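You operate a simulated robot arm through the tools that you are given. There is no shell and no other tool. Be economical: measure what you need, move in short steps, check, and stop when the job is done.

Carry out the task below with a simulated robot arm. There is one attempt and no reset: what you move stays moved.

Task
Crank the fondant on the roller machine down to 4 mm, then set the gap back to 20.
Fine: 6 mm first, then 4 mm; leave it on the sliding board.

The check looks at the end state, three seconds after you hand in, the way a careful person would. Anything else that was tipped, shoved, dropped, spilled or broken makes it a failure.

Robot
A 6-joint arm with a two-finger gripper, on a carriage that runs on a rail from [0.013, -2.157] to [-0.001, 0.183] (x, y) and turns from -1.728 to 4.067 rad about z. Base frame: it is fixed where the carriage stands at the start and does not move with it; the origin is on the floor, on the carriage's upright axis, x ahead of it, y to its left, z up. Lengths are in m, angles in rad, forces in N, time in s.
Its first joint turns from -2.897 to 2.897 rad. Places, roughly: blue fondant disc [1, 1.25, 1]; crank [0.6, 0.3, 1]; gap dial [0.7, 0.3, 1.1]; white fondant disc [1, 1.25, 1]. Payload 2.54 kg.
The tool frame sits at the grasp point between the pads (the TCP): z along the fingers, y along the line on which they close. The tips reach 0.023 m beyond it. The gripper opens to 0.126 m. The gripper's body begins 0.082 m behind the TCP.
Orientation is that of the tool frame in the base frame, as a unit quaternion [x, y, z, w]. With the fingers straight down and closing along the base's y, the tool's x points along the base's -x, its y along +y and its z along -z.

Tools
- The arm moves only by the tool move_arm. Its argument "rows" is a list of rows, each a list of 7 numbers: the turn, a rotation vector about the base's x, y, z in rad, then the shift along the base's x, y, z in m, then the finger opening in m, from 0 to 0.126. In form: [[ax, ay, az, tx, ty, tz, claw], ...]. A call has 1 to 8 rows; each row is the pose to reach, as a shift and turn from the pose commanded when the call began. Rows are played at 5 a second. More than 0.05 m and 0.15 rad between two rows, or a gripper value outside its range, and nothing of the call is played. A pose out of reach is approached as far as the arm can. The call stops where the force on the tool passes 90 N (or 10 N more than at its start, if that is more) or the arm is blocked; 0.2 s more then pass. Each finger halts on what it meets, pressing with about 20 N; the grip force reading is that of the motor and also rises with nothing between the fingers. The clock runs only during rows and for 0.2 s after the last one: add rows that repeat a pose to give the fingers time. It gives the time, the measured TCP pose, the force on the tool (base axes), the opening and the grip force at its end, in the units of the frame above (readings bear some noise), with the torque about the TCP (base axes, N m) and any sound that the robot's microphone picked up.
- Cameras (640 x 400 px; columns grow to the right, rows downward): "scene" is now at [0.0653, 0.2302, 1.5561]; the picture's right is [0.32, -0.95, 0.00], its down [-0.47, -0.16, -0.87] and it looks along [0.82, 0.28, -0.49] (base axes); focal length 272 px, centre (320, 200). "wrist" rides on the gripper at [0.082, 0.014, -0.122] in the tool frame; the picture's right is [-0.17, 0.99, 0.00], its down [-0.79, -0.13, -0.60] and it looks along [-0.59, -0.10, 0.80] (tool axes); focal length 243 px, centre (320, 200). There is no depth. A picture from a camera that has moved, and an enlarged one, comes with that camera's place and axes in the base frame and with its lens.
- capture(camera): a new picture of that camera. No time passes.
- move_column(by): slides the trunk up (or, below 0, down) by that many m; the arm and the scene camera ride with it, the base frame stays. It gives what a move gives, with no picture.
- steer(legs): drives the robot by 1 to 6 legs, each [ahead, left, turn to the left] in m, m and rad, along the robot's own axes; the way and the turn of a leg run together, so that a leg with both is an arc; at most 1.5 m and 3.142 rad a leg. The arm and the cameras ride along, it lands a little off, and it stops where it bumps. It keeps to its track: a leg is cut to what the track allows. It gives what a move gives.
- head_to(pan, tilt): turns the head with the scene camera to pan (to the left, within 2.094 rad either way) and tilt (down, from -0.506 to 1.204), counted from straight ahead of the robot. It gives what a move gives.
- zoom(camera, box): a new picture of the part [left, top, right, bottom] of that camera's present view, enlarged. No time passes.
- job_done(): hands the job in; it is judged then, once.

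Work in short steps. Places have to be worked out from the pictures, the camera data and where the tool is seen: move nearer, look again, correct. Check each grasp and each placing, and mend what went wrong. You have 120 turns and 98 pictures in all, those below and enlarged ones among them. Open the gripper and draw the arm clear of the work before you hand the job in, unless the task says otherwise; then end with one line.

The tools are called after "Request:" as a command line: name --pt "numbers of a row" for each row, then --argument value for the rest, lists and objects as JSON in quotes. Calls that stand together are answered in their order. move_arm: Moves the arm, as the interface text tells. Its arguments: {"type":"object","properties":{"rows":{"type":"array"}},"required":["rows"]} The other tools are called the same way: move_column (by) slides the trunk up or down; steer (legs) drives the base; head_to (pan, tilt) turns the head that bears the scene camera; capture (camera) takes a picture; zoom (camera, box) takes an enlarged picture of a part of a camera's view; job_done () hands the job in.

At the start:

```text
time_s: 0.0
tcp_pos: [0.3677, 0.297, 1.3784]
orientation: [0.0, 1.0, 0.0, 0.0]
contact_force: [-0.6, 0.4, 0.4]
moment: [0.01, 0.03, -0.07]
gripper_width: 0.1259
finger_force: 0.0
trunk travel left (down, up): [-0.35, 0.14]
robot x, y, heading: [-0.0008, 0.0013, 0.002]
head pan, tilt: [0.328, 0.513]
```

scene: 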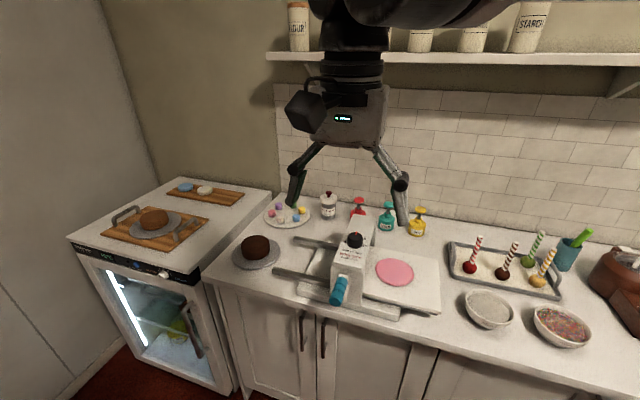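
wrist: 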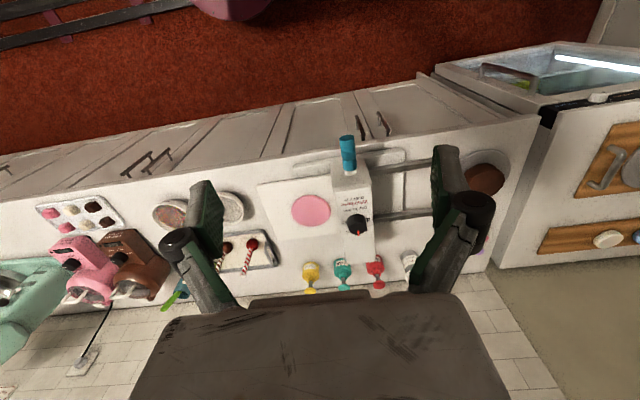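

The roller machine with the pink sheet on its board is ahead. I zoom in to read its labels and the dial.

Request:
zoom --camera "scene" --box '[260, 210, 460, 335]'

Request:
zoom --camera "wrist" --box '[280, 130, 440, 250]'

```text
3.20 times, centred on (360, 272) of scene
camera zoom: at [0.0653, 0.2302, 1.5561], right [0.32, -0.95, 0.0], down [-0.47, -0.16, -0.87], along [0.82, 0.28, -0.49], focal length 871 px, centre (192, -32)
```

zoom: 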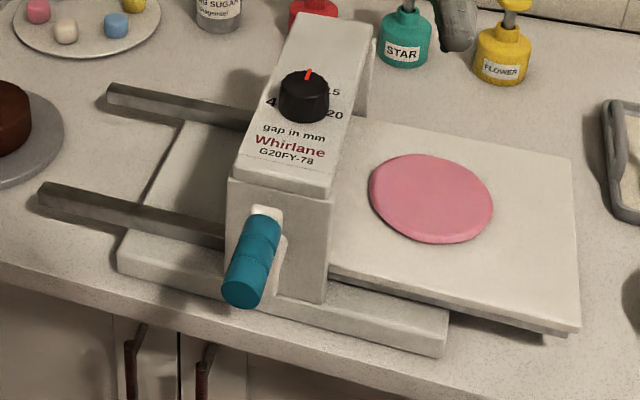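

```text
3.33 times, centred on (360, 190) of wrist
camera zoom: at [0.2847, 0.3116, 1.5019], right [0.17, 0.99, 0.0], down [0.79, -0.13, 0.6], along [0.59, -0.1, -0.8], focal length 809 px, centre (187, 233)
```

zoom: 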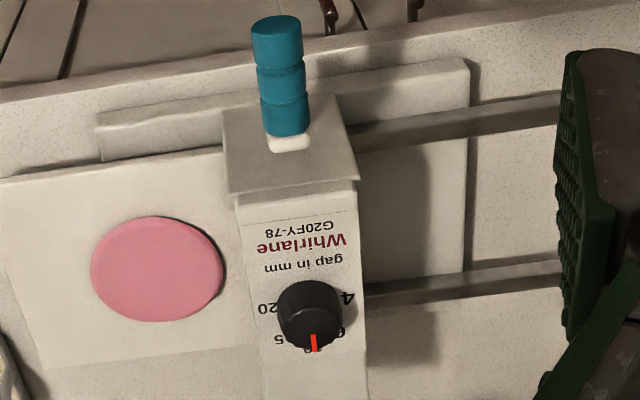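

Dial is at about (0.695, 0.335, 1.066). I lower the hand on the robot's side of the machine to look closer at crank and dial.

Request:
move_arm --pt "0 0 0 -0.01 0.0 -0.045 0.126" --pt "0 0 0 -0.02 0.0 -0.09 0.126" --pt "0 0 0 -0.02 0.0 -0.135 0.126" --pt "0 0 0 -0.02 0.0 -0.18 0.126"

Request:
capture --camera "wrist"

Request:
zoom --camera "scene" --box '[260, 210, 460, 335]'

```text
time_s: 1.0
tcp_pos: [0.3496, 0.3003, 1.1983]
orientation: [0.0, 1.0, 0.0, 0.001]
contact_force: [-0.1, 0.6, -0.8]
moment: [0.0, -0.02, 0.01]
gripper_width: 0.1258
finger_force: 0.1
trunk travel left (down, up): [-0.35, 0.14]
robot x, y, heading: [-0.0047, 0.0022, 0.001]
head pan, tilt: [0.328, 0.513]
```

```text
93 pictures are left
camera wrist: at [0.2663, 0.3137, 1.3214], right [0.17, 0.99, 0.0], down [0.79, -0.13, 0.6], along [0.59, -0.1, -0.8], focal length 243 px, centre (320, 200)
```

wrist: 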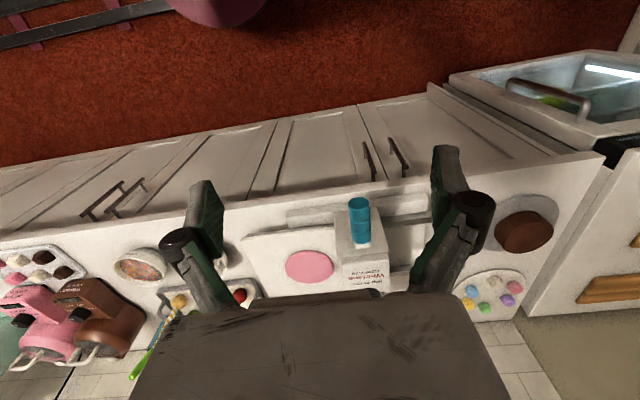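

```text
3.20 times, centred on (360, 272) of scene
camera zoom: at [0.0655, 0.2303, 1.5561], right [0.32, -0.95, 0.0], down [-0.47, -0.16, -0.87], along [0.82, 0.28, -0.49], focal length 871 px, centre (192, -32)
```

zoom: 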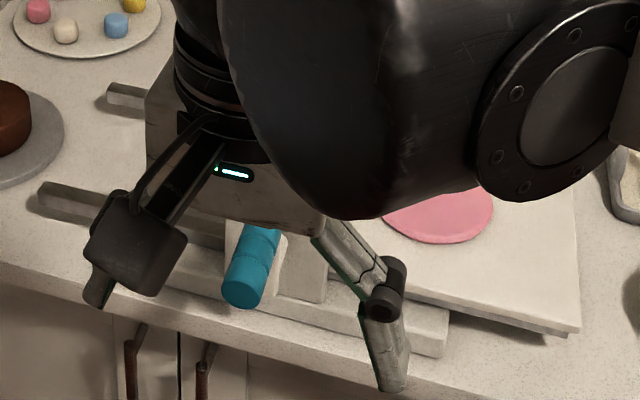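

The hand hides the machine. I tip the tool forward about 0.5 rad and back off a little so the wrist camera looks at the crank from the front.

Request:
move_arm --pt "0 -0.14 0 0 0.0 0.0 0.126" --pt "0 -0.28 0 -0.0 0.0 0.0 0.126" --pt "0 -0.42 0 -0.0 0.0 -0.0 0.126" --pt "0 -0.55 0 -0.0 0.0 -0.0 0.126"

Request:
capture --camera "wrist"

```text
time_s: 2.0
tcp_pos: [0.3485, 0.2975, 1.1987]
orientation: [0.0, 0.962, 0.0, 0.272]
contact_force: [-0.3, 0.7, 0.1]
moment: [0.0, 0.0, -0.01]
gripper_width: 0.1259
finger_force: 0.0
trunk travel left (down, up): [-0.35, 0.14]
robot x, y, heading: [-0.0011, -0.0004, -0.003]
head pan, tilt: [0.328, 0.513]
```

```text
91 pictures are left
camera wrist: at [0.2134, 0.3125, 1.2608], right [0.14, 0.99, 0.09], down [0.36, -0.13, 0.92], along [0.92, -0.1, -0.37], focal length 243 px, centre (320, 200)
```

wrist: 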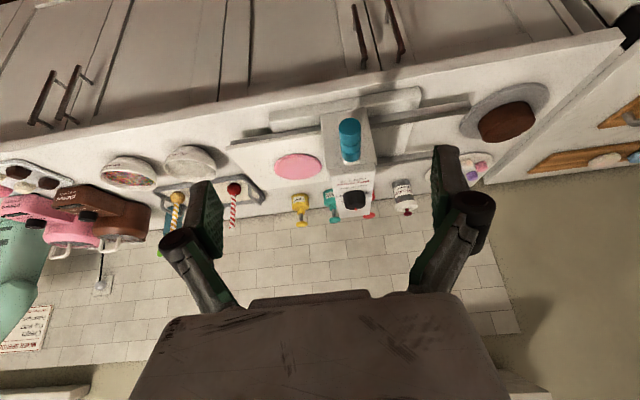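

Good view now; I enlarge it.

Request:
zoom --camera "wrist" --box '[220, 85, 440, 222]'

```text
2.91 times, centred on (330, 154) of wrist
camera zoom: at [0.2134, 0.3125, 1.2608], right [0.14, 0.99, 0.09], down [0.36, -0.13, 0.92], along [0.92, -0.1, -0.37], focal length 706 px, centre (291, 335)
```

zoom: 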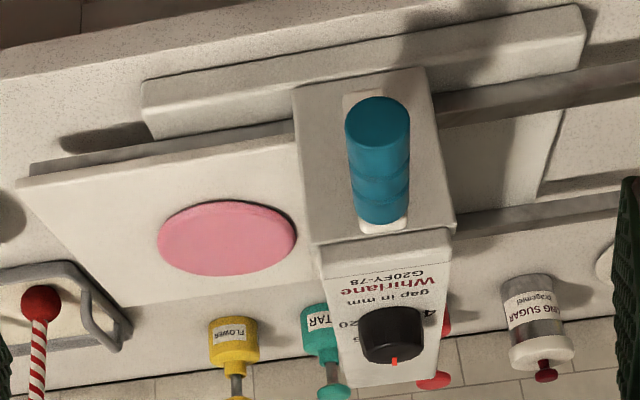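

The handle is at about x 0.467–0.528, y 0.331, z 1.065, with its shaft below. I right the tool and move over the machine to see the dial from above.

Request:
move_arm --pt "0 0.14 0 0.04 0.0 0.0 0.126" --pt "0 0.28 0 0.08 0.01 0.0 0.126" --pt "0 0.42 0 0.12 0.02 -0.0 0.126" --pt "0 0.55 0 0.16 0.03 -0.0 0.126" --pt "0 0.55 0 0.2 0.04 -0.01 0.126" --pt "0 0.55 0 0.24 0.05 -0.02 0.126" --pt "0 0.55 0 0.27 0.05 -0.03 0.126"

Request:
zoom --camera "wrist" --box '[220, 130, 420, 255]'

```text
time_s: 3.6
tcp_pos: [0.6189, 0.3513, 1.1665]
orientation: [0.0, 1.0, 0.0, -0.001]
contact_force: [-0.2, 0.2, -0.5]
moment: [0.01, 0.01, -0.01]
gripper_width: 0.1258
finger_force: 0.1
trunk travel left (down, up): [-0.35, 0.14]
robot x, y, heading: [-0.0037, -0.0055, 0.0]
head pan, tilt: [0.328, 0.513]
```

```text
3.20 times, centred on (320, 192) of wrist
camera zoom: at [0.5373, 0.3652, 1.2901], right [0.17, 0.99, 0.0], down [0.79, -0.13, 0.6], along [0.59, -0.1, -0.8], focal length 776 px, centre (320, 224)
```

zoom: 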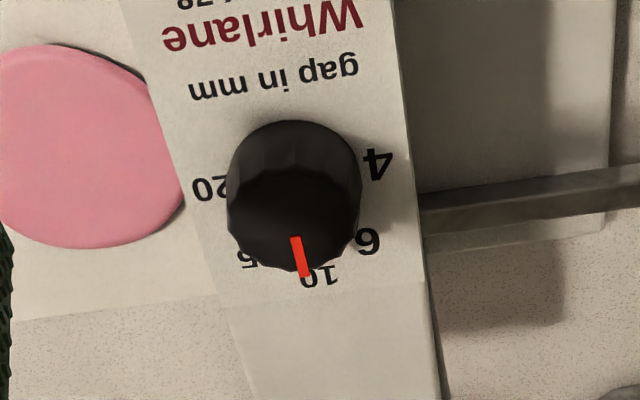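

Labels run 4, 6, 10, 15, 20 around the knob, pointer near 10. I tip the tool so the camera looks straight down at the dial for an exact reading of angles and centre.

Request:
move_arm --pt "0 0.13 0 0.02 -0.01 0.03 0.126" --pt "0 0.26 0 0.04 -0.02 0.05 0.126" --pt "0 0.39 0 0.06 -0.03 0.05 0.126" --pt "0 0.52 0 0.06 -0.03 0.05 0.126" --pt "0 0.64 0 0.06 -0.03 0.05 0.126" --pt "0 0.64 0 0.06 -0.03 0.05 0.126"

Request:
zoom --camera "wrist" --box '[220, 130, 420, 255]'

```text
time_s: 5.0
tcp_pos: [0.6758, 0.322, 1.2168]
orientation: [0.002, 0.97, 0.006, -0.242]
contact_force: [0.6, -1.3, 0.9]
moment: [0.01, 0.01, 0.02]
gripper_width: 0.1258
finger_force: 0.1
out of reach, approached as far as the arm can: row 4, 5, 6
trunk travel left (down, up): [-0.35, 0.14]
robot x, y, heading: [-0.0011, -0.0001, -0.003]
head pan, tilt: [0.328, 0.513]
```

```text
3.20 times, centred on (320, 192) of wrist
camera zoom: at [0.6599, 0.3346, 1.3651], right [0.15, 0.99, -0.07], down [0.98, -0.14, 0.16], along [0.15, -0.09, -0.99], focal length 776 px, centre (320, 224)
```

zoom: 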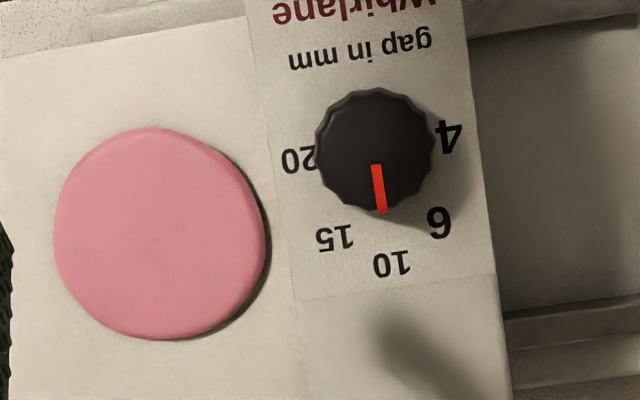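

Pointer at 10 (along +x), 4 and 20 at ±90°, 6 and 15 at about ±45°. Knob centre ≈ (0.678, 0.333), top z ≈1.094. I straighten the tool above it.

Request:
move_arm --pt "0 -0.14 0 0 0.005 0 0.126" --pt "0 -0.28 0 0 0.01 0 0.126" --pt "0 -0.4 0 0 0.015 -0.03 0.126" --pt "0 -0.49 0 0 0.016 -0.06 0.126" --pt "0 -0.49 0 0 0.016 -0.06 0.126"

Request:
capture --camera "wrist"

```text
time_s: 6.2
tcp_pos: [0.6759, 0.3376, 1.1585]
orientation: [-0.001, 1.0, 0.008, 0.002]
contact_force: [0.7, -0.8, 0.6]
moment: [0.02, -0.02, -0.01]
gripper_width: 0.1261
finger_force: 0.0
trunk travel left (down, up): [-0.35, 0.14]
robot x, y, heading: [0.0014, 0.0009, 0.0]
head pan, tilt: [0.328, 0.513]
```

```text
87 pictures are left
camera wrist: at [0.592, 0.3506, 1.2809], right [0.17, 0.99, 0.01], down [0.79, -0.14, 0.6], along [0.59, -0.09, -0.8], focal length 243 px, centre (320, 200)
```

wrist: 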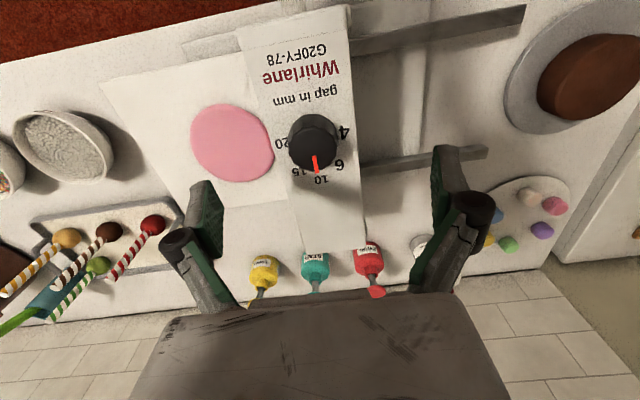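

Tool is upright over the knob. I descend with open fingers to z≈1.10.

Request:
move_arm --pt "0 0 0 0.001 -0.003 -0.03 0.126" --pt "0 0 0 0.001 -0.003 -0.05 0.126" --pt "0 0 0 0.001 -0.003 -0.058 0.126" --pt "0 0 0 0.001 -0.003 -0.058 0.126"

Request:
capture --camera "wrist"

Request:
capture --camera "scene"

```text
time_s: 7.2
tcp_pos: [0.6773, 0.3346, 1.0999]
orientation: [0.0, 1.0, 0.008, 0.002]
contact_force: [-0.3, -0.2, -0.3]
moment: [-0.01, -0.01, 0.03]
gripper_width: 0.1258
finger_force: 0.0
trunk travel left (down, up): [-0.35, 0.14]
robot x, y, heading: [0.0013, 0.0001, -0.001]
head pan, tilt: [0.328, 0.513]
```

```text
86 pictures are left
camera wrist: at [0.5945, 0.3471, 1.2235], right [0.17, 0.99, 0.01], down [0.79, -0.14, 0.6], along [0.59, -0.09, -0.8], focal length 243 px, centre (320, 200)
```

wrist: 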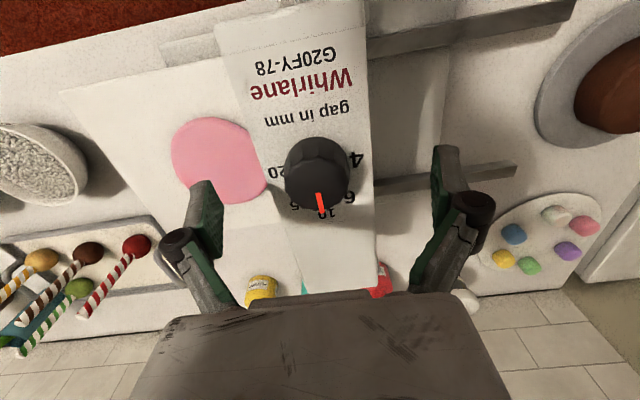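

```text
85 pictures are left
camera scene: at [0.0654, 0.2302, 1.5561], right [0.32, -0.95, 0.0], down [-0.47, -0.16, -0.87], along [0.82, 0.28, -0.49], focal length 272 px, centre (320, 200)
```

scene: 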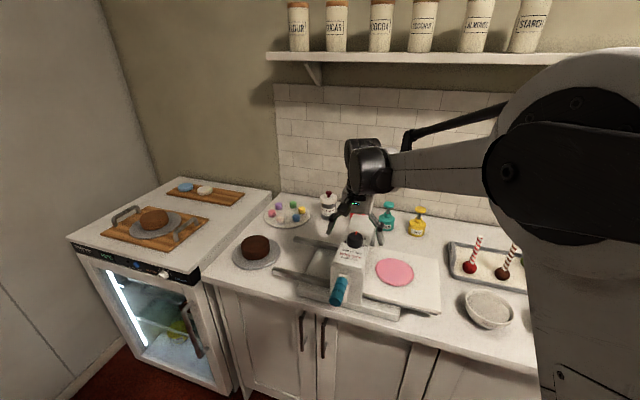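

I zoom in to check the knob sits between the pads (TCP projects at about (320,189)).

Request:
zoom --camera "wrist" --box '[240, 120, 400, 220]'

```text
4.00 times, centred on (320, 170) of wrist
camera zoom: at [0.5945, 0.3471, 1.2235], right [0.17, 0.99, 0.01], down [0.79, -0.14, 0.6], along [0.59, -0.09, -0.8], focal length 970 px, centre (320, 320)
```

zoom: 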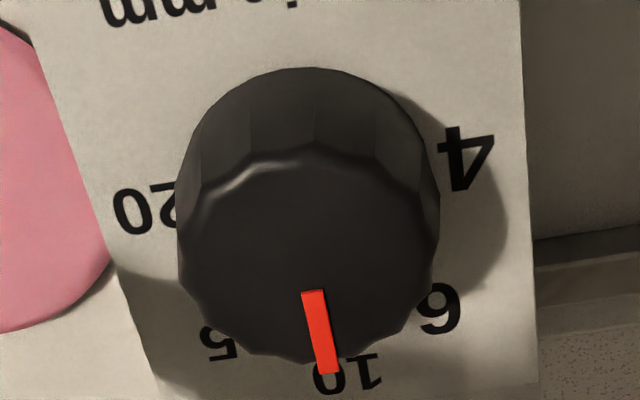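

Knob confirmed at (0.678, 0.333), z 1.067–1.0925, 41 mm across. I shift slightly and close on it.

Request:
move_arm --pt "0 0 0 0.001 -0.002 -0.003 0.07" --pt "0 0 0 0.001 -0.002 -0.003 0.05" --pt "0 0 0 0.001 -0.002 -0.003 0.036" --pt "0 0 0 0.001 -0.002 -0.003 0.036" --pt "0 0 0 0.001 -0.002 -0.003 0.036"

```text
time_s: 8.4
tcp_pos: [0.6786, 0.3314, 1.0965]
orientation: [0.0, 1.0, 0.007, 0.002]
contact_force: [-0.9, -0.7, -2.9]
moment: [0.02, -0.02, 0.01]
gripper_width: 0.0432
finger_force: 45.0
trunk travel left (down, up): [-0.35, 0.14]
robot x, y, heading: [-0.0019, -0.0004, 0.004]
head pan, tilt: [0.328, 0.513]
```

Gripped (43 mm). I turn it +45° about z toward 6 and listen.

Request:
move_arm --pt "0 0 0.13 0 0 0 0.036" --pt "0 0 0.26 0 0 0 0.036" --pt "0 0 0.39 0 0 0 0.036" --pt "0 0 0.52 0 0 0 0.036" --pt "0 0 0.65 0 0 0 0.036" --pt "0 0 0.785 0 0 0 0.036" --pt "0 0 0.785 0 0 0 0.036"

Request:
capture --camera "wrist"

```text
time_s: 10.0
tcp_pos: [0.6787, 0.3318, 1.0958]
orientation: [-0.383, 0.924, 0.008, 0.0]
contact_force: [15.6, 6.7, 32.2]
moment: [0.34, -0.48, 0.0]
gripper_width: 0.0433
finger_force: 45.3
trunk travel left (down, up): [-0.35, 0.14]
robot x, y, heading: [0.0013, 0.0002, 0.0]
head pan, tilt: [0.328, 0.513]
```

```text
83 pictures are left
camera wrist: at [0.6107, 0.2829, 1.22], right [-0.58, 0.81, 0.01], down [0.66, 0.46, 0.6], along [0.48, 0.36, -0.8], focal length 243 px, centre (320, 200)
```

wrist: 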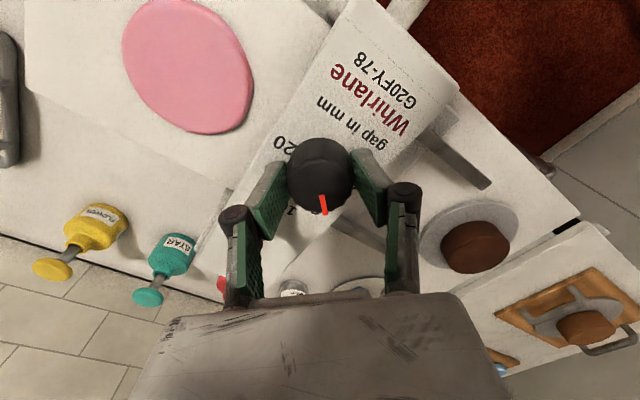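

The knob turned with the hand. I open, lift, and look at the pointer against the 6.

Request:
move_arm --pt "0 0 0.785 0 0 0 0.06" --pt "0 0 0 0 0 0 0.1" --pt "0 0 0 0 0 0.0 0.1"

```text
refused: row 1 steps farther than a row can; nothing moved
```

Opening and lifting with the orientation held.

Request:
move_arm --pt "0 0 0 0 0 0 0.08" --pt "0 0 0 0 0 0 0.1" --pt "0 0 0 0 0 0.03 0.1" --pt "0 0 0 0 0 0.08 0.1" --pt "0 0 0 0 0 0.11 0.1"

Request:
zoom --camera "wrist" --box '[240, 80, 400, 180]'

```text
time_s: 11.2
tcp_pos: [0.675, 0.3333, 1.2069]
orientation: [-0.382, 0.924, 0.008, -0.001]
contact_force: [0.1, -0.1, 0.5]
moment: [0.0, -0.01, 0.0]
gripper_width: 0.0998
finger_force: 0.1
trunk travel left (down, up): [-0.35, 0.14]
robot x, y, heading: [0.0017, 0.0019, 0.005]
head pan, tilt: [0.328, 0.513]
```

```text
4.00 times, centred on (320, 130) of wrist
camera zoom: at [0.6077, 0.2841, 1.3296], right [-0.58, 0.81, 0.01], down [0.66, 0.46, 0.6], along [0.48, 0.36, -0.8], focal length 970 px, centre (320, 480)
```

zoom: 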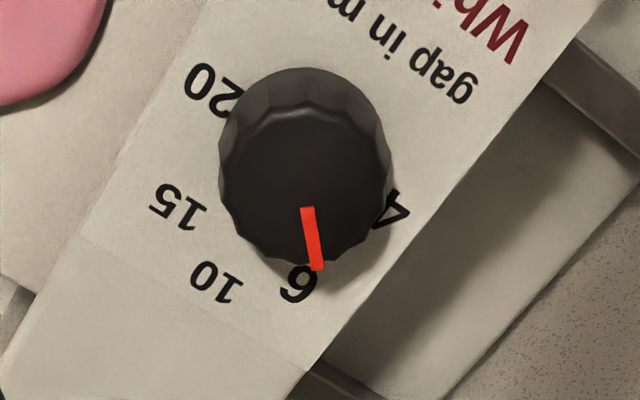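

Pointer is at 6 (45°). Now I swing the hand back in front of the machine, undoing the yaw.

Request:
move_arm --pt "0 0 -0.13 -0.04 0 0.0 0.1" --pt "0 0 -0.26 -0.08 0 0.0 0.1" --pt "0 0 -0.39 -0.12 0 0 0.1" --pt "0 0 -0.52 -0.16 0 0 0.1" --pt "0 0 -0.65 -0.2 0 0 0.1" --pt "0 0 -0.785 -0.24 0 0 0.1" --pt "0 0 -0.785 -0.265 0 0 0.08"

Request:
move_arm --pt "0 -0.14 0 0 0.0 -0.01 0.08" --pt "0 -0.28 0 -0.0 0.0 -0.02 0.08" --pt "0 -0.42 0 -0.0 0.0 -0.04 0.08" --pt "0 -0.56 0 -0.0 0.0 -0.06 0.08" --pt "0 -0.7 0 0 0.0 -0.07 0.08" --pt "0 -0.84 0 0 0.0 -0.08 0.08" --pt "0 -1.0 0 0 0.0 -0.09 0.08"

Request:
capture --camera "wrist"

Request:
capture --camera "scene"

```text
time_s: 12.8
tcp_pos: [0.4111, 0.3307, 1.2059]
orientation: [0.001, 1.0, 0.008, 0.002]
contact_force: [0.2, 0.2, 0.7]
moment: [0.03, 0.0, -0.05]
gripper_width: 0.0801
finger_force: 0.1
trunk travel left (down, up): [-0.35, 0.14]
robot x, y, heading: [-0.0002, -0.0035, -0.002]
head pan, tilt: [0.328, 0.513]
```

```text
refused: row 7 steps farther than a row can; nothing moved
```

```text
81 pictures are left
camera wrist: at [0.3277, 0.3435, 1.3286], right [0.17, 0.99, 0.01], down [0.79, -0.14, 0.6], along [0.59, -0.09, -0.8], focal length 243 px, centre (320, 200)
```

wrist: 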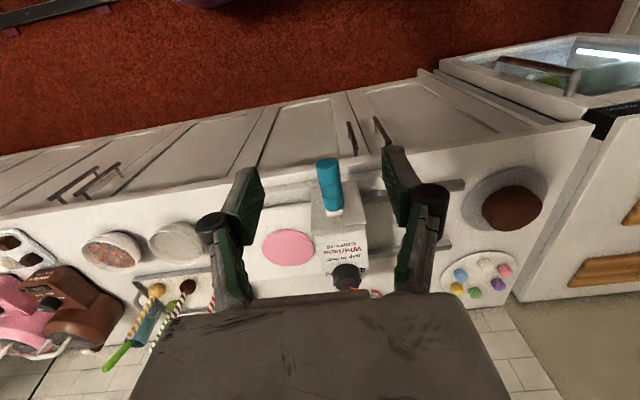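

```text
80 pictures are left
camera scene: at [0.0652, 0.2302, 1.5561], right [0.32, -0.95, 0.0], down [-0.47, -0.16, -0.87], along [0.82, 0.28, -0.49], focal length 272 px, centre (320, 200)
```

scene: 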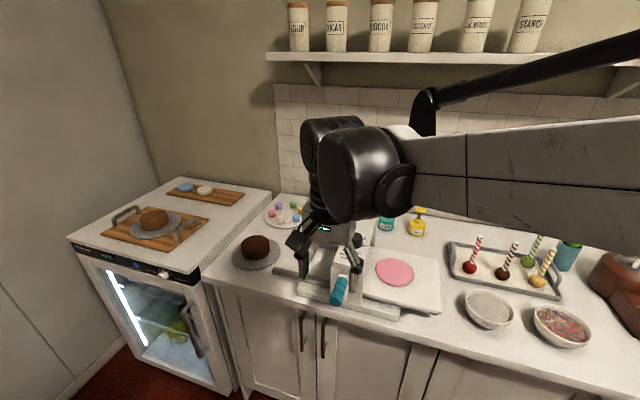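

Step too large; I resend the pitch in even steps.

Request:
move_arm --pt "0 -0.14 0 0 0.0 -0.01 0.08" --pt "0 -0.28 0 -0.0 0.0 -0.02 0.08" --pt "0 -0.42 0 -0.0 0.0 -0.04 0.08" --pt "0 -0.56 0 -0.0 0.0 -0.06 0.08" --pt "0 -0.7 0 0 0.0 -0.07 0.08" --pt "0 -0.84 0 0 0.0 -0.08 0.08" --pt "0 -0.98 0 0 0.0 -0.09 0.08"

Request:
capture --camera "wrist"

Request:
capture --camera "scene"

```text
time_s: 14.4
tcp_pos: [0.4118, 0.3322, 1.1168]
orientation: [-0.003, 0.881, 0.007, 0.473]
contact_force: [0.7, 0.3, 0.3]
moment: [0.01, 0.02, 0.06]
gripper_width: 0.0799
finger_force: 0.1
trunk travel left (down, up): [-0.35, 0.14]
robot x, y, heading: [-0.0011, 0.0007, -0.0]
head pan, tilt: [0.328, 0.513]
```

```text
79 pictures are left
camera wrist: at [0.2647, 0.3448, 1.1176], right [0.08, 0.99, 0.15], down [-0.06, -0.14, 0.99], along [0.99, -0.09, 0.05], focal length 243 px, centre (320, 200)
```

wrist: 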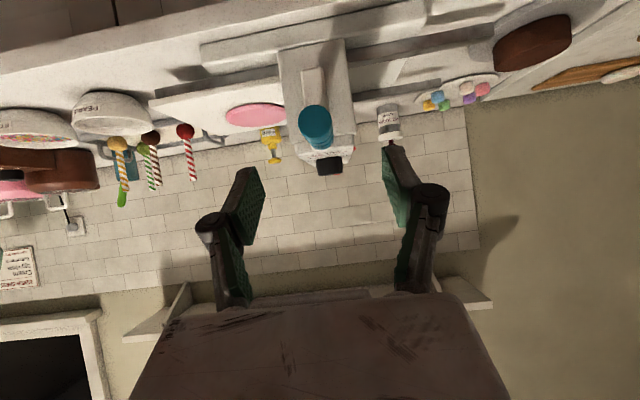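

```text
78 pictures are left
camera scene: at [0.0655, 0.2305, 1.5561], right [0.32, -0.95, 0.0], down [-0.47, -0.16, -0.87], along [0.82, 0.28, -0.49], focal length 272 px, centre (320, 200)
```

scene: 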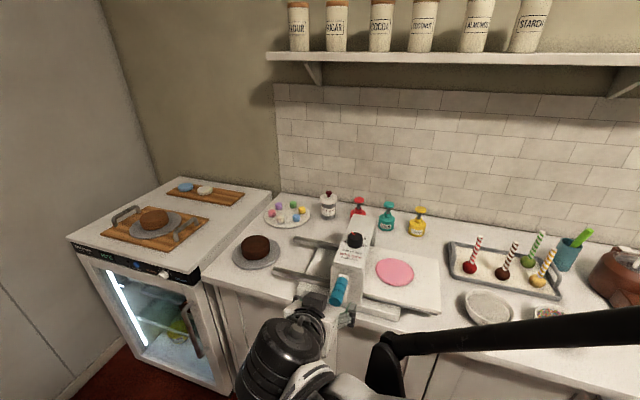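

Great: both the scene camera sees the whole board, and the wrist sees the crank head-on. I enlarge the wrist view.

Request:
zoom --camera "wrist" --box '[240, 35, 400, 185]'

```text
2.67 times, centred on (320, 110) of wrist
camera zoom: at [0.2647, 0.3448, 1.1176], right [0.08, 0.99, 0.15], down [-0.06, -0.14, 0.99], along [0.99, -0.09, 0.05], focal length 647 px, centre (320, 440)
```

zoom: 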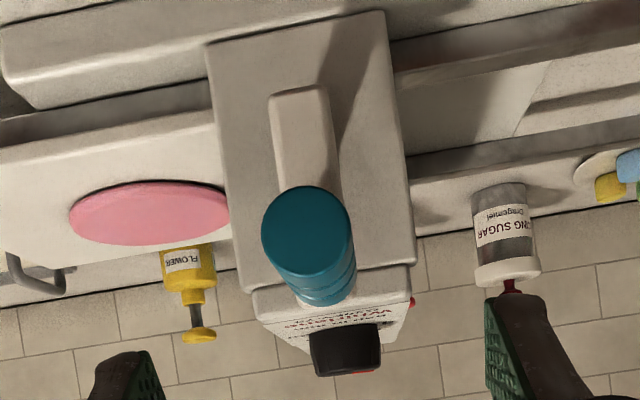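

Shaft at about (y 0.332, z 1.005), crank radius ≈0.06, handle straight up. I advance along the tool axis to the handle and close.

Request:
move_arm --pt "0 0 0 0.03 0 -0.02 0.08" --pt "0 0 0 0.06 0 -0.04 0.08" --pt "0 0 0 0.078 0 -0.053 0.08" --pt "0 0 0 0.078 0 -0.053 0.05" --pt "0 0 0 0.078 0 -0.053 0.02" --pt "0 0 0 0.078 0 -0.053 0.02" --pt "0 0 0 0.078 0 -0.053 0.02"

Request:
capture --camera "wrist"

```text
time_s: 16.0
tcp_pos: [0.4879, 0.3311, 1.0624]
orientation: [-0.002, 0.882, 0.005, 0.472]
contact_force: [-2.9, -0.6, -2.3]
moment: [0.01, -0.04, 0.0]
gripper_width: 0.0292
finger_force: 44.7
trunk travel left (down, up): [-0.35, 0.14]
robot x, y, heading: [0.0002, 0.0015, -0.0]
head pan, tilt: [0.328, 0.513]
```

```text
76 pictures are left
camera wrist: at [0.3413, 0.344, 1.0629], right [0.08, 0.99, 0.15], down [-0.06, -0.14, 0.99], along [0.99, -0.09, 0.05], focal length 243 px, centre (320, 200)
```

wrist: 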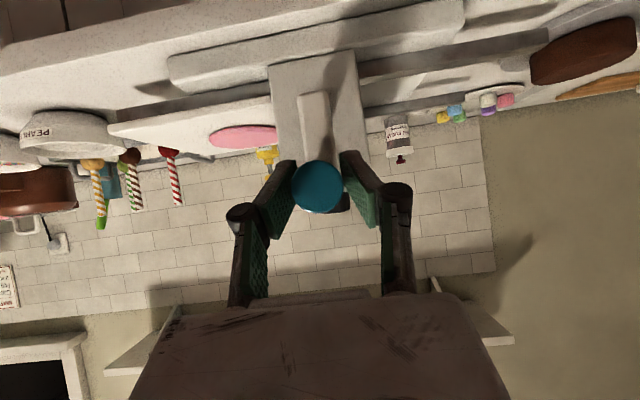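

Grasped at 29 mm. Small trial: 30° of crank with the handle moving toward −y, then look at the board.

Request:
move_arm --pt "0 0 0 0 -0.0104 -0.0009 0.02" --pt "0 0 0 0 -0.0205 -0.0036 0.02" --pt "0 0 0 0 -0.03 -0.008 0.02"

Request:
capture --camera "scene"

Request:
capture --camera "wrist"

```text
time_s: 16.8
tcp_pos: [0.4888, 0.3124, 1.0534]
orientation: [-0.007, 0.881, 0.008, 0.473]
contact_force: [-12.4, 64.2, -6.3]
moment: [-0.53, 0.7, 1.18]
gripper_width: 0.0605
finger_force: 30.8
trunk travel left (down, up): [-0.35, 0.14]
robot x, y, heading: [0.0034, 0.0003, -0.002]
head pan, tilt: [0.328, 0.513]
```

```text
75 pictures are left
camera scene: at [0.0588, 0.2506, 1.5555], right [0.46, -0.89, 0.0], down [-0.43, -0.23, -0.87], along [0.78, 0.4, -0.49], focal length 272 px, centre (320, 200)
```

scene: 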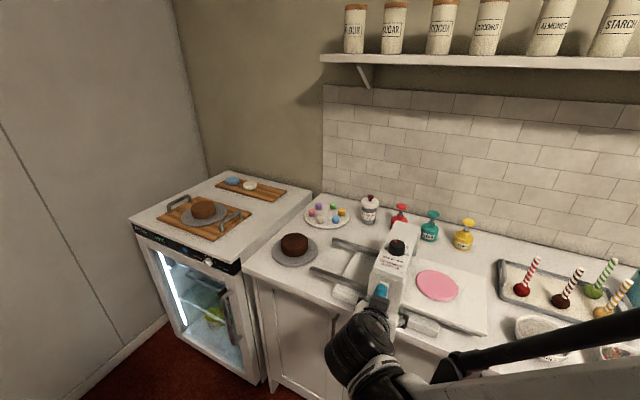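

```text
74 pictures are left
camera wrist: at [0.3412, 0.3232, 1.0542], right [0.07, 0.99, 0.14], down [-0.06, -0.14, 0.99], along [1.0, -0.08, 0.05], focal length 243 px, centre (320, 200)
```

wrist: 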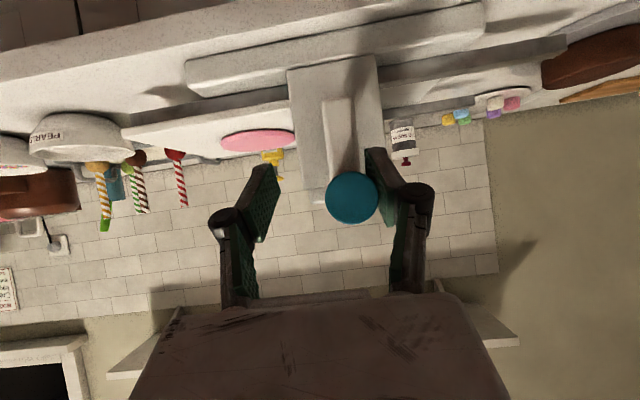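

The crank is blocked toward −y (64 N, finger pushed open): end stop. I return to the top position and re-grip, then try toward +y.

Request:
move_arm --pt "0 0 0 0 0.015 0.004 0.05" --pt "0 0 0 0 0.029 0.008 0.05" --pt "0 0 0 0 0.03 0.008 0.02" --pt "0 0 0 0 0.03 0.008 0.02" --pt "0 0 0 0 0.03 0.008 0.02"

Request:
move_arm --pt "0 0 0 0 0.0104 -0.0009 0.02" --pt "0 0 0 0 0.0205 -0.0036 0.02" --pt "0 0 0 0 0.03 -0.008 0.02"

Request:
capture --camera "scene"

Request:
capture --camera "wrist"

```text
time_s: 18.0
tcp_pos: [0.4948, 0.3319, 1.0624]
orientation: [0.0, 0.882, 0.004, 0.472]
contact_force: [18.3, 5.5, -1.4]
moment: [0.02, -0.27, -0.03]
gripper_width: 0.0293
finger_force: 44.9
trunk travel left (down, up): [-0.35, 0.14]
robot x, y, heading: [-0.0012, 0.0005, -0.005]
head pan, tilt: [0.328, 0.513]
```

```text
time_s: 18.8
tcp_pos: [0.4907, 0.3623, 1.0545]
orientation: [-0.003, 0.882, 0.005, 0.471]
contact_force: [32.5, -0.4, -2.2]
moment: [0.02, -0.62, -0.04]
gripper_width: 0.0292
finger_force: 45.0
trunk travel left (down, up): [-0.35, 0.14]
robot x, y, heading: [-0.0014, 0.0005, -0.002]
head pan, tilt: [0.328, 0.513]
```

```text
73 pictures are left
camera scene: at [0.0503, 0.26, 1.5524], right [0.66, -0.76, 0.0], down [-0.4, -0.34, -0.85], along [0.64, 0.56, -0.53], focal length 272 px, centre (320, 200)
```

scene: 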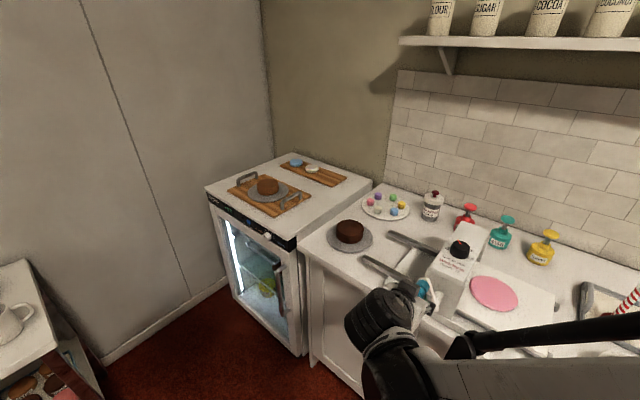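

```text
72 pictures are left
camera wrist: at [0.3432, 0.3742, 1.0561], right [0.08, 0.99, 0.14], down [-0.06, -0.14, 0.99], along [1.0, -0.09, 0.04], focal length 243 px, centre (320, 200)
```

wrist: 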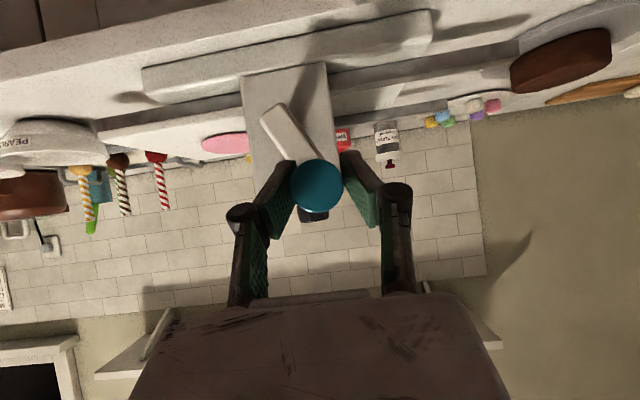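

Crank turns freely toward +y. The head seems to have been nudged aside by the arm, so I set it to a pan that suits that place and look.

Request:
head_to --pan 0.75 --tilt 0.6

Request:
capture --camera "scene"

```text
time_s: 19.7
tcp_pos: [0.4896, 0.3632, 1.0555]
orientation: [-0.004, 0.882, 0.007, 0.471]
contact_force: [19.1, -6.9, -15.7]
moment: [-0.03, 0.63, -0.04]
gripper_width: 0.0294
finger_force: 44.8
trunk travel left (down, up): [-0.35, 0.14]
robot x, y, heading: [-0.0014, -0.0, 0.002]
head pan, tilt: [0.75, 0.6]
```

```text
71 pictures are left
camera scene: at [0.0467, 0.2613, 1.5482], right [0.68, -0.73, 0.0], down [-0.41, -0.39, -0.82], along [0.6, 0.56, -0.57], focal length 272 px, centre (320, 200)
```

scene: 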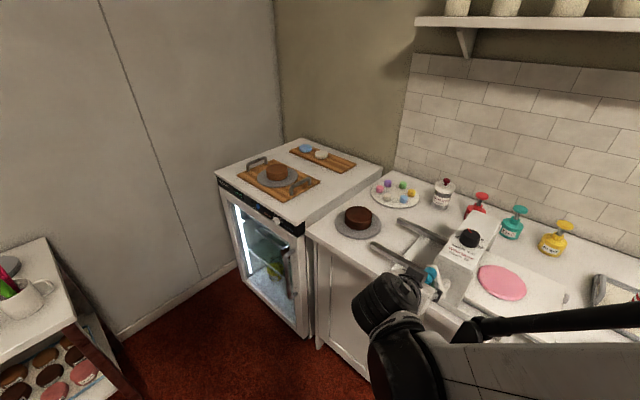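

Continue the circle from 30° to 90° in 12° steps.

Request:
move_arm --pt "0 0 0 0 0.0101 -0.0074 0.02" --pt "0 0 0 0 0.0185 -0.0167 0.02" --pt "0 0 0 0 0.0248 -0.0276 0.02" --pt "0 0 0 0 0.0287 -0.0395 0.02" --pt "0 0 0 0 0.03 -0.052 0.02"

Request:
capture --camera "scene"

Request:
capture --camera "wrist"

```text
time_s: 20.9
tcp_pos: [0.4907, 0.3947, 1.0022]
orientation: [-0.004, 0.882, 0.006, 0.471]
contact_force: [20.6, 23.1, 1.8]
moment: [0.09, 0.01, 0.36]
gripper_width: 0.0292
finger_force: 44.6
trunk travel left (down, up): [-0.35, 0.14]
robot x, y, heading: [0.0015, -0.0002, 0.003]
head pan, tilt: [0.75, 0.6]
```

```text
70 pictures are left
camera scene: at [0.0399, 0.2685, 1.5465], right [0.74, -0.67, 0.0], down [-0.39, -0.43, -0.82], along [0.54, 0.61, -0.58], focal length 272 px, centre (320, 200)
```

scene: 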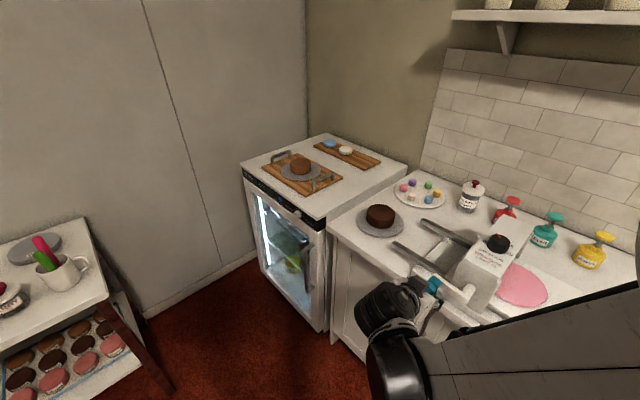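

```text
69 pictures are left
camera wrist: at [0.3426, 0.408, 1.0042], right [0.08, 0.99, 0.15], down [-0.06, -0.14, 0.99], along [1.0, -0.09, 0.04], focal length 243 px, centre (320, 200)
```

wrist: 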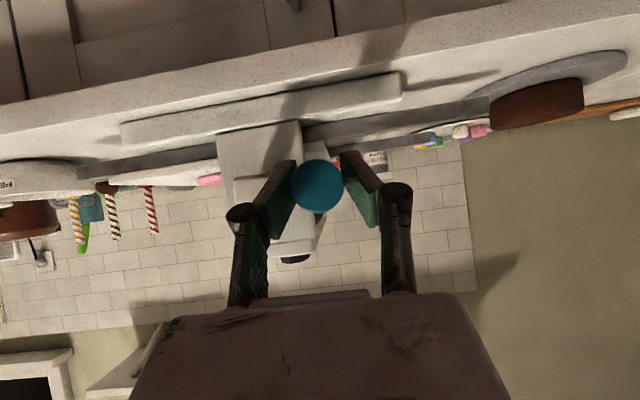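

The fondant is moving toward the rollers. The base plate (x≈0.61, z≤0.94) is clear of the fingers' path. I continue 90°→180°.

Request:
move_arm --pt "0 0 0 0.002 -0.002 -0.0155 0.02" --pt "0 0 0 0.003 -0.008 -0.03 0.02" --pt "0 0 0 0.003 -0.0176 -0.0424 0.02" --pt "0 0 0 0.003 -0.03 -0.052 0.02" --pt "0 0 0 0.003 -0.0445 -0.058 0.02" --pt "0 0 0 0.003 -0.06 -0.06 0.02"

Request:
capture --camera "wrist"

Request:
capture --camera "scene"

```text
time_s: 22.3
tcp_pos: [0.5039, 0.349, 0.9679]
orientation: [-0.002, 0.882, 0.004, 0.472]
contact_force: [0.3, -0.3, -0.3]
moment: [-0.02, -0.02, 0.02]
gripper_width: 0.02
finger_force: 0.0
out of reach, approached as far as the arm can: row 4, 5, 6
trunk travel left (down, up): [-0.35, 0.14]
robot x, y, heading: [0.0016, 0.0002, -0.001]
head pan, tilt: [0.75, 0.6]
```

```text
68 pictures are left
camera wrist: at [0.3563, 0.3629, 0.9687], right [0.08, 0.99, 0.14], down [-0.06, -0.14, 0.99], along [0.99, -0.09, 0.04], focal length 243 px, centre (320, 200)
```

wrist: 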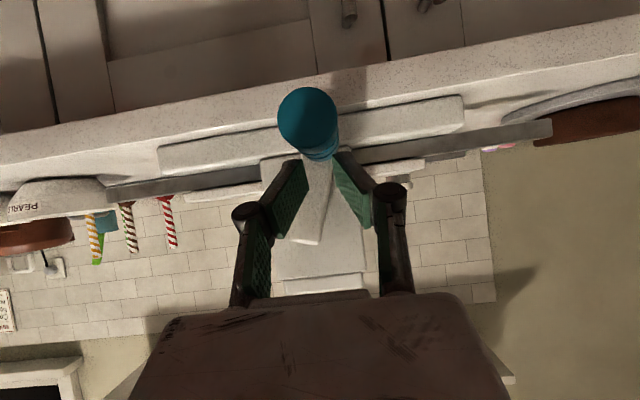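

```text
67 pictures are left
camera scene: at [0.0443, 0.2615, 1.5484], right [0.68, -0.73, 0.0], down [-0.41, -0.39, -0.82], along [0.6, 0.56, -0.57], focal length 272 px, centre (320, 200)
```

scene: 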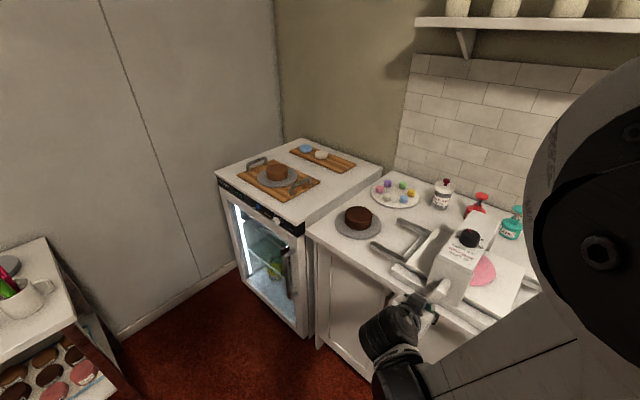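

The arm ran out of reach low down and slid off the handle; the crank stayed near its bottom. I'll back off, then shift the robot along the rail and lower the trunk for better reach.

Request:
move_arm --pt "0 0 0 0 0 0 0.06" --pt "0 0 0 -0.03 0 0.02 0.06" --pt "0 0 0 -0.07 0 0.045 0.06" --pt "0 0 0 -0.1 0 0.08 0.06" --pt "0 0 0 -0.1 0 0.12 0.06" --pt "0 0 0 -0.1 0 0.16 0.06" --pt "0 0 0 -0.1 0 0.2 0.06"

Request:
steer --legs '[[0, -0.25, 0]]'

Request:
capture --camera "scene"

```text
time_s: 23.9
tcp_pos: [0.4028, 0.3518, 1.1655]
orientation: [-0.003, 0.882, 0.007, 0.472]
contact_force: [0.8, 0.3, 0.1]
moment: [-0.02, 0.03, -0.06]
gripper_width: 0.0601
finger_force: 0.0
trunk travel left (down, up): [-0.35, 0.14]
robot x, y, heading: [0.001, 0.0026, 0.004]
head pan, tilt: [0.75, 0.6]
```

```text
time_s: 25.7
tcp_pos: [0.4027, 0.1042, 1.1654]
orientation: [-0.005, 0.881, 0.007, 0.473]
contact_force: [0.7, 0.0, 0.8]
moment: [0.0, 0.01, -0.03]
gripper_width: 0.0599
finger_force: 0.1
trunk travel left (down, up): [-0.35, 0.14]
robot x, y, heading: [0.0018, -0.2498, 0.002]
head pan, tilt: [0.75, 0.6]
```

```text
66 pictures are left
camera scene: at [0.0442, 0.0126, 1.5484], right [0.69, -0.73, 0.0], down [-0.41, -0.39, -0.83], along [0.6, 0.57, -0.56], focal length 272 px, centre (320, 200)
```

scene: 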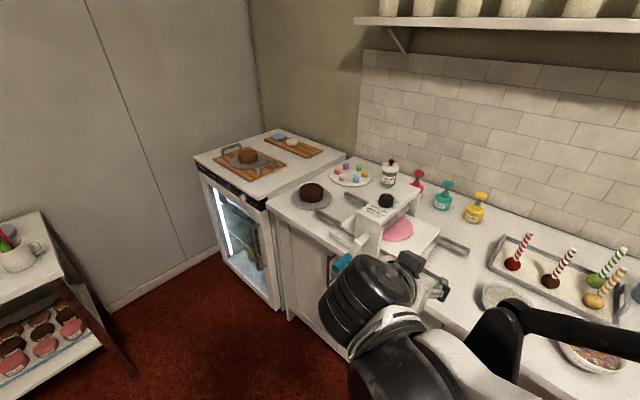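

Rails extend both sides; the board moved about half way. Now I lower the trunk by 0.12 and bring the hand back toward the handle's place.

Request:
move_column --by -0.12

Request:
move_arm --pt "0 0 0 -0.01 0.045 0 0.07" --pt "0 0 0 -0.02 0.09 0 0.07" --pt "0 0 0 -0.02 0.135 0 0.07" --pt "0 0 0 -0.02 0.18 0 0.07" --pt "0 0 0 -0.02 0.22 0 0.07" --pt "0 0 0 -0.02 0.235 0 0.07" --pt "0 0 0 -0.02 0.235 0 0.07"

Request:
capture --camera "wrist"

Request:
capture --camera "scene"

```text
time_s: 27.2
tcp_pos: [0.4032, 0.1041, 1.0465]
orientation: [-0.005, 0.881, 0.007, 0.473]
contact_force: [0.8, -0.4, 0.8]
moment: [0.0, 0.0, -0.01]
gripper_width: 0.0599
finger_force: 0.1
trunk travel left (down, up): [-0.23, 0.26]
robot x, y, heading: [0.0001, -0.2515, 0.003]
head pan, tilt: [0.75, 0.6]
```

```text
time_s: 28.3
tcp_pos: [0.3963, 0.176, 1.0577]
orientation: [0.031, 0.881, -0.011, 0.472]
contact_force: [0.4, 0.2, 0.1]
moment: [0.03, 0.0, 0.03]
gripper_width: 0.0701
finger_force: 0.1
trunk travel left (down, up): [-0.23, 0.26]
robot x, y, heading: [0.0028, -0.2507, 0.006]
head pan, tilt: [0.75, 0.6]
stopped in row 5: the arm was blocked; the commanded pose is now the measured one
```

```text
65 pictures are left
camera wrist: at [0.2497, 0.1991, 1.0588], right [0.15, 0.98, 0.15], down [-0.07, -0.14, 0.99], along [0.99, -0.16, 0.05], focal length 243 px, centre (320, 200)
```

wrist: 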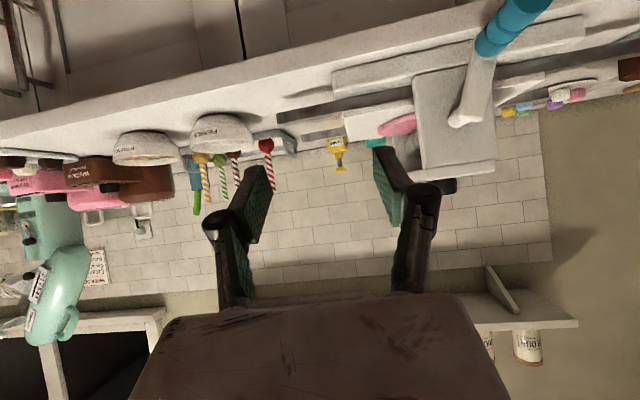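

```text
64 pictures are left
camera scene: at [0.0431, 0.0145, 1.4318], right [0.71, -0.71, 0.0], down [-0.38, -0.38, -0.85], along [0.6, 0.6, -0.53], focal length 272 px, centre (320, 200)
```

scene: 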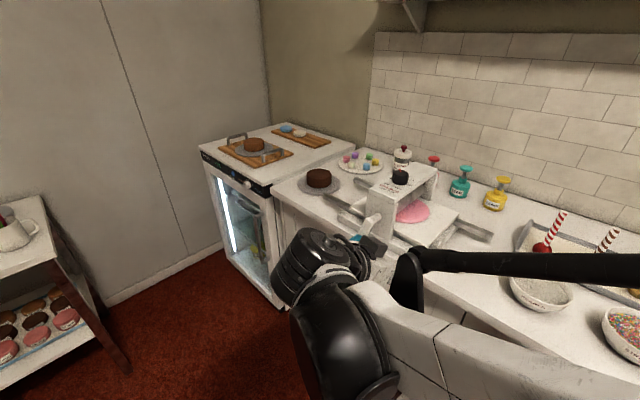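

The arm's elbow is jamming against the head mast on the robot's left. I'll turn the robot left so the work lies on its right side, away from the head; first retreat to the right a bit.

Request:
move_arm --pt "0 0 0 -0.02 -0.045 0 0.07" --pt "0 0 0 -0.04 -0.09 0.01 0.07" --pt "0 0 0 -0.06 -0.12 0.03 0.07"

Request:
steer --legs '[[0, 0, 1.3]]'

Request:
head_to --pan -0.4 --tilt 0.5

Request:
capture --camera "scene"

```text
refused: row 2 steps farther than a row can; nothing moved
```

```text
time_s: 31.9
tcp_pos: [-0.2971, 0.2475, 1.0588]
orientation: [-0.506, 0.722, 0.274, 0.383]
contact_force: [-0.4, -1.1, -0.1]
moment: [0.01, -0.03, -0.01]
gripper_width: 0.0701
finger_force: 0.0
trunk travel left (down, up): [-0.23, 0.26]
robot x, y, heading: [0.0015, -0.2508, 1.295]
head pan, tilt: [0.75, 0.6]
```

```text
time_s: 33.2
tcp_pos: [-0.2964, 0.248, 1.0593]
orientation: [-0.504, 0.723, 0.274, 0.385]
contact_force: [-0.4, -0.1, 0.3]
moment: [-0.02, 0.0, 0.0]
gripper_width: 0.0701
finger_force: 0.0
trunk travel left (down, up): [-0.23, 0.26]
robot x, y, heading: [0.0054, -0.2449, 1.296]
head pan, tilt: [-0.4, 0.499]
```

```text
63 pictures are left
camera scene: at [-0.2394, -0.1341, 1.431], right [0.88, 0.48, 0.0], down [0.26, -0.47, -0.84], along [-0.4, 0.74, -0.54], focal length 272 px, centre (320, 200)
```

scene: 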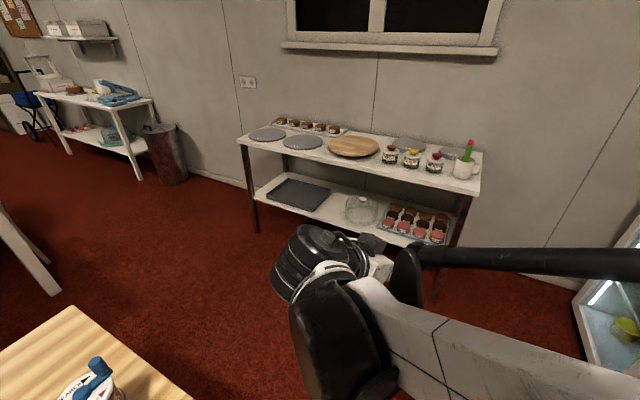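

Now I swing the arm back to the right in two calls, undoing the yaw, ending in front of the crank.

Request:
move_arm --pt "0 0 -0.08 0.043 0.005 0 0.07" --pt "0 0 -0.16 0.086 0.01 0 0.07" --pt "0 0 -0.24 0.129 0.015 0 0.07" --pt "0 0 -0.32 0.172 0.02 0 0.07" --pt "0 0 -0.4 0.215 0.025 0 0.07" --pt "0 0 -0.48 0.258 0.03 0 0.07" --pt "0 0 -0.56 0.301 0.035 0 0.07" --pt "0 0 -0.64 0.344 0.04 0 0.07"

Request:
move_arm --pt "0 0 -0.08 0.043 0.005 0 0.07" --pt "0 0 -0.16 0.086 0.01 0 0.07" --pt "0 0 -0.24 0.129 0.015 0 0.07" --pt "0 0 -0.32 0.172 0.02 0 0.07" --pt "0 0 -0.4 0.215 0.025 0 0.07" --pt "0 0 -0.48 0.258 0.03 0 0.07" --pt "0 0 -0.56 0.301 0.035 0 0.07" --pt "0 0 -0.64 0.33 0.04 0 0.07"

Request:
capture --camera "scene"

Request:
capture --camera "wrist"

```text
time_s: 35.0
tcp_pos: [0.0464, 0.2888, 1.0577]
orientation: [-0.251, 0.845, 0.139, 0.452]
contact_force: [0.5, -1.2, -0.1]
moment: [0.0, 0.0, 0.01]
gripper_width: 0.07
finger_force: 0.0
trunk travel left (down, up): [-0.23, 0.26]
robot x, y, heading: [-0.0003, -0.2502, 1.296]
head pan, tilt: [-0.4, 0.499]
```

```text
time_s: 36.8
tcp_pos: [0.3747, 0.3308, 1.0557]
orientation: [0.026, 0.881, -0.01, 0.473]
contact_force: [-1.9, -0.7, -0.6]
moment: [-0.01, 0.0, -0.05]
gripper_width: 0.0701
finger_force: 0.2
trunk travel left (down, up): [-0.23, 0.26]
robot x, y, heading: [0.0006, -0.2494, 1.297]
head pan, tilt: [-0.4, 0.499]
```

```text
62 pictures are left
camera scene: at [-0.1402, -0.1417, 1.4374], right [0.78, -0.63, 0.0], down [-0.3, -0.37, -0.88], along [0.55, 0.69, -0.48], focal length 272 px, centre (320, 200)
```

scene: 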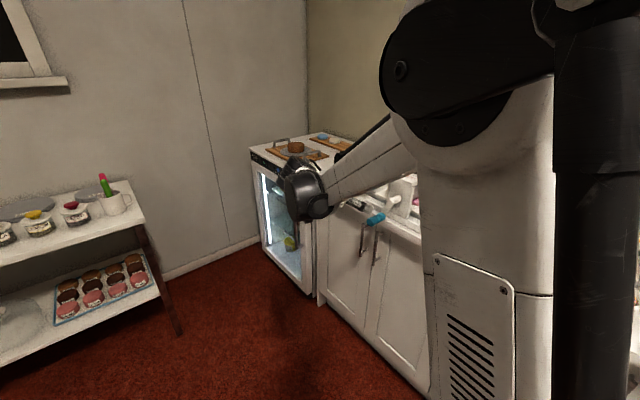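

```text
61 pictures are left
camera wrist: at [0.2285, 0.3521, 1.0562], right [0.15, 0.98, 0.15], down [-0.07, -0.14, 0.99], along [0.99, -0.15, 0.05], focal length 243 px, centre (320, 200)
```

wrist: 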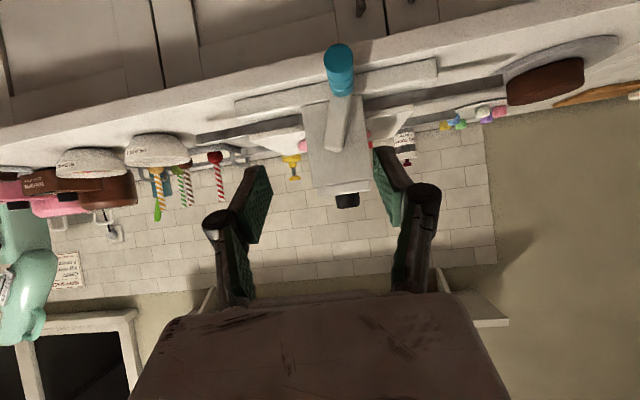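

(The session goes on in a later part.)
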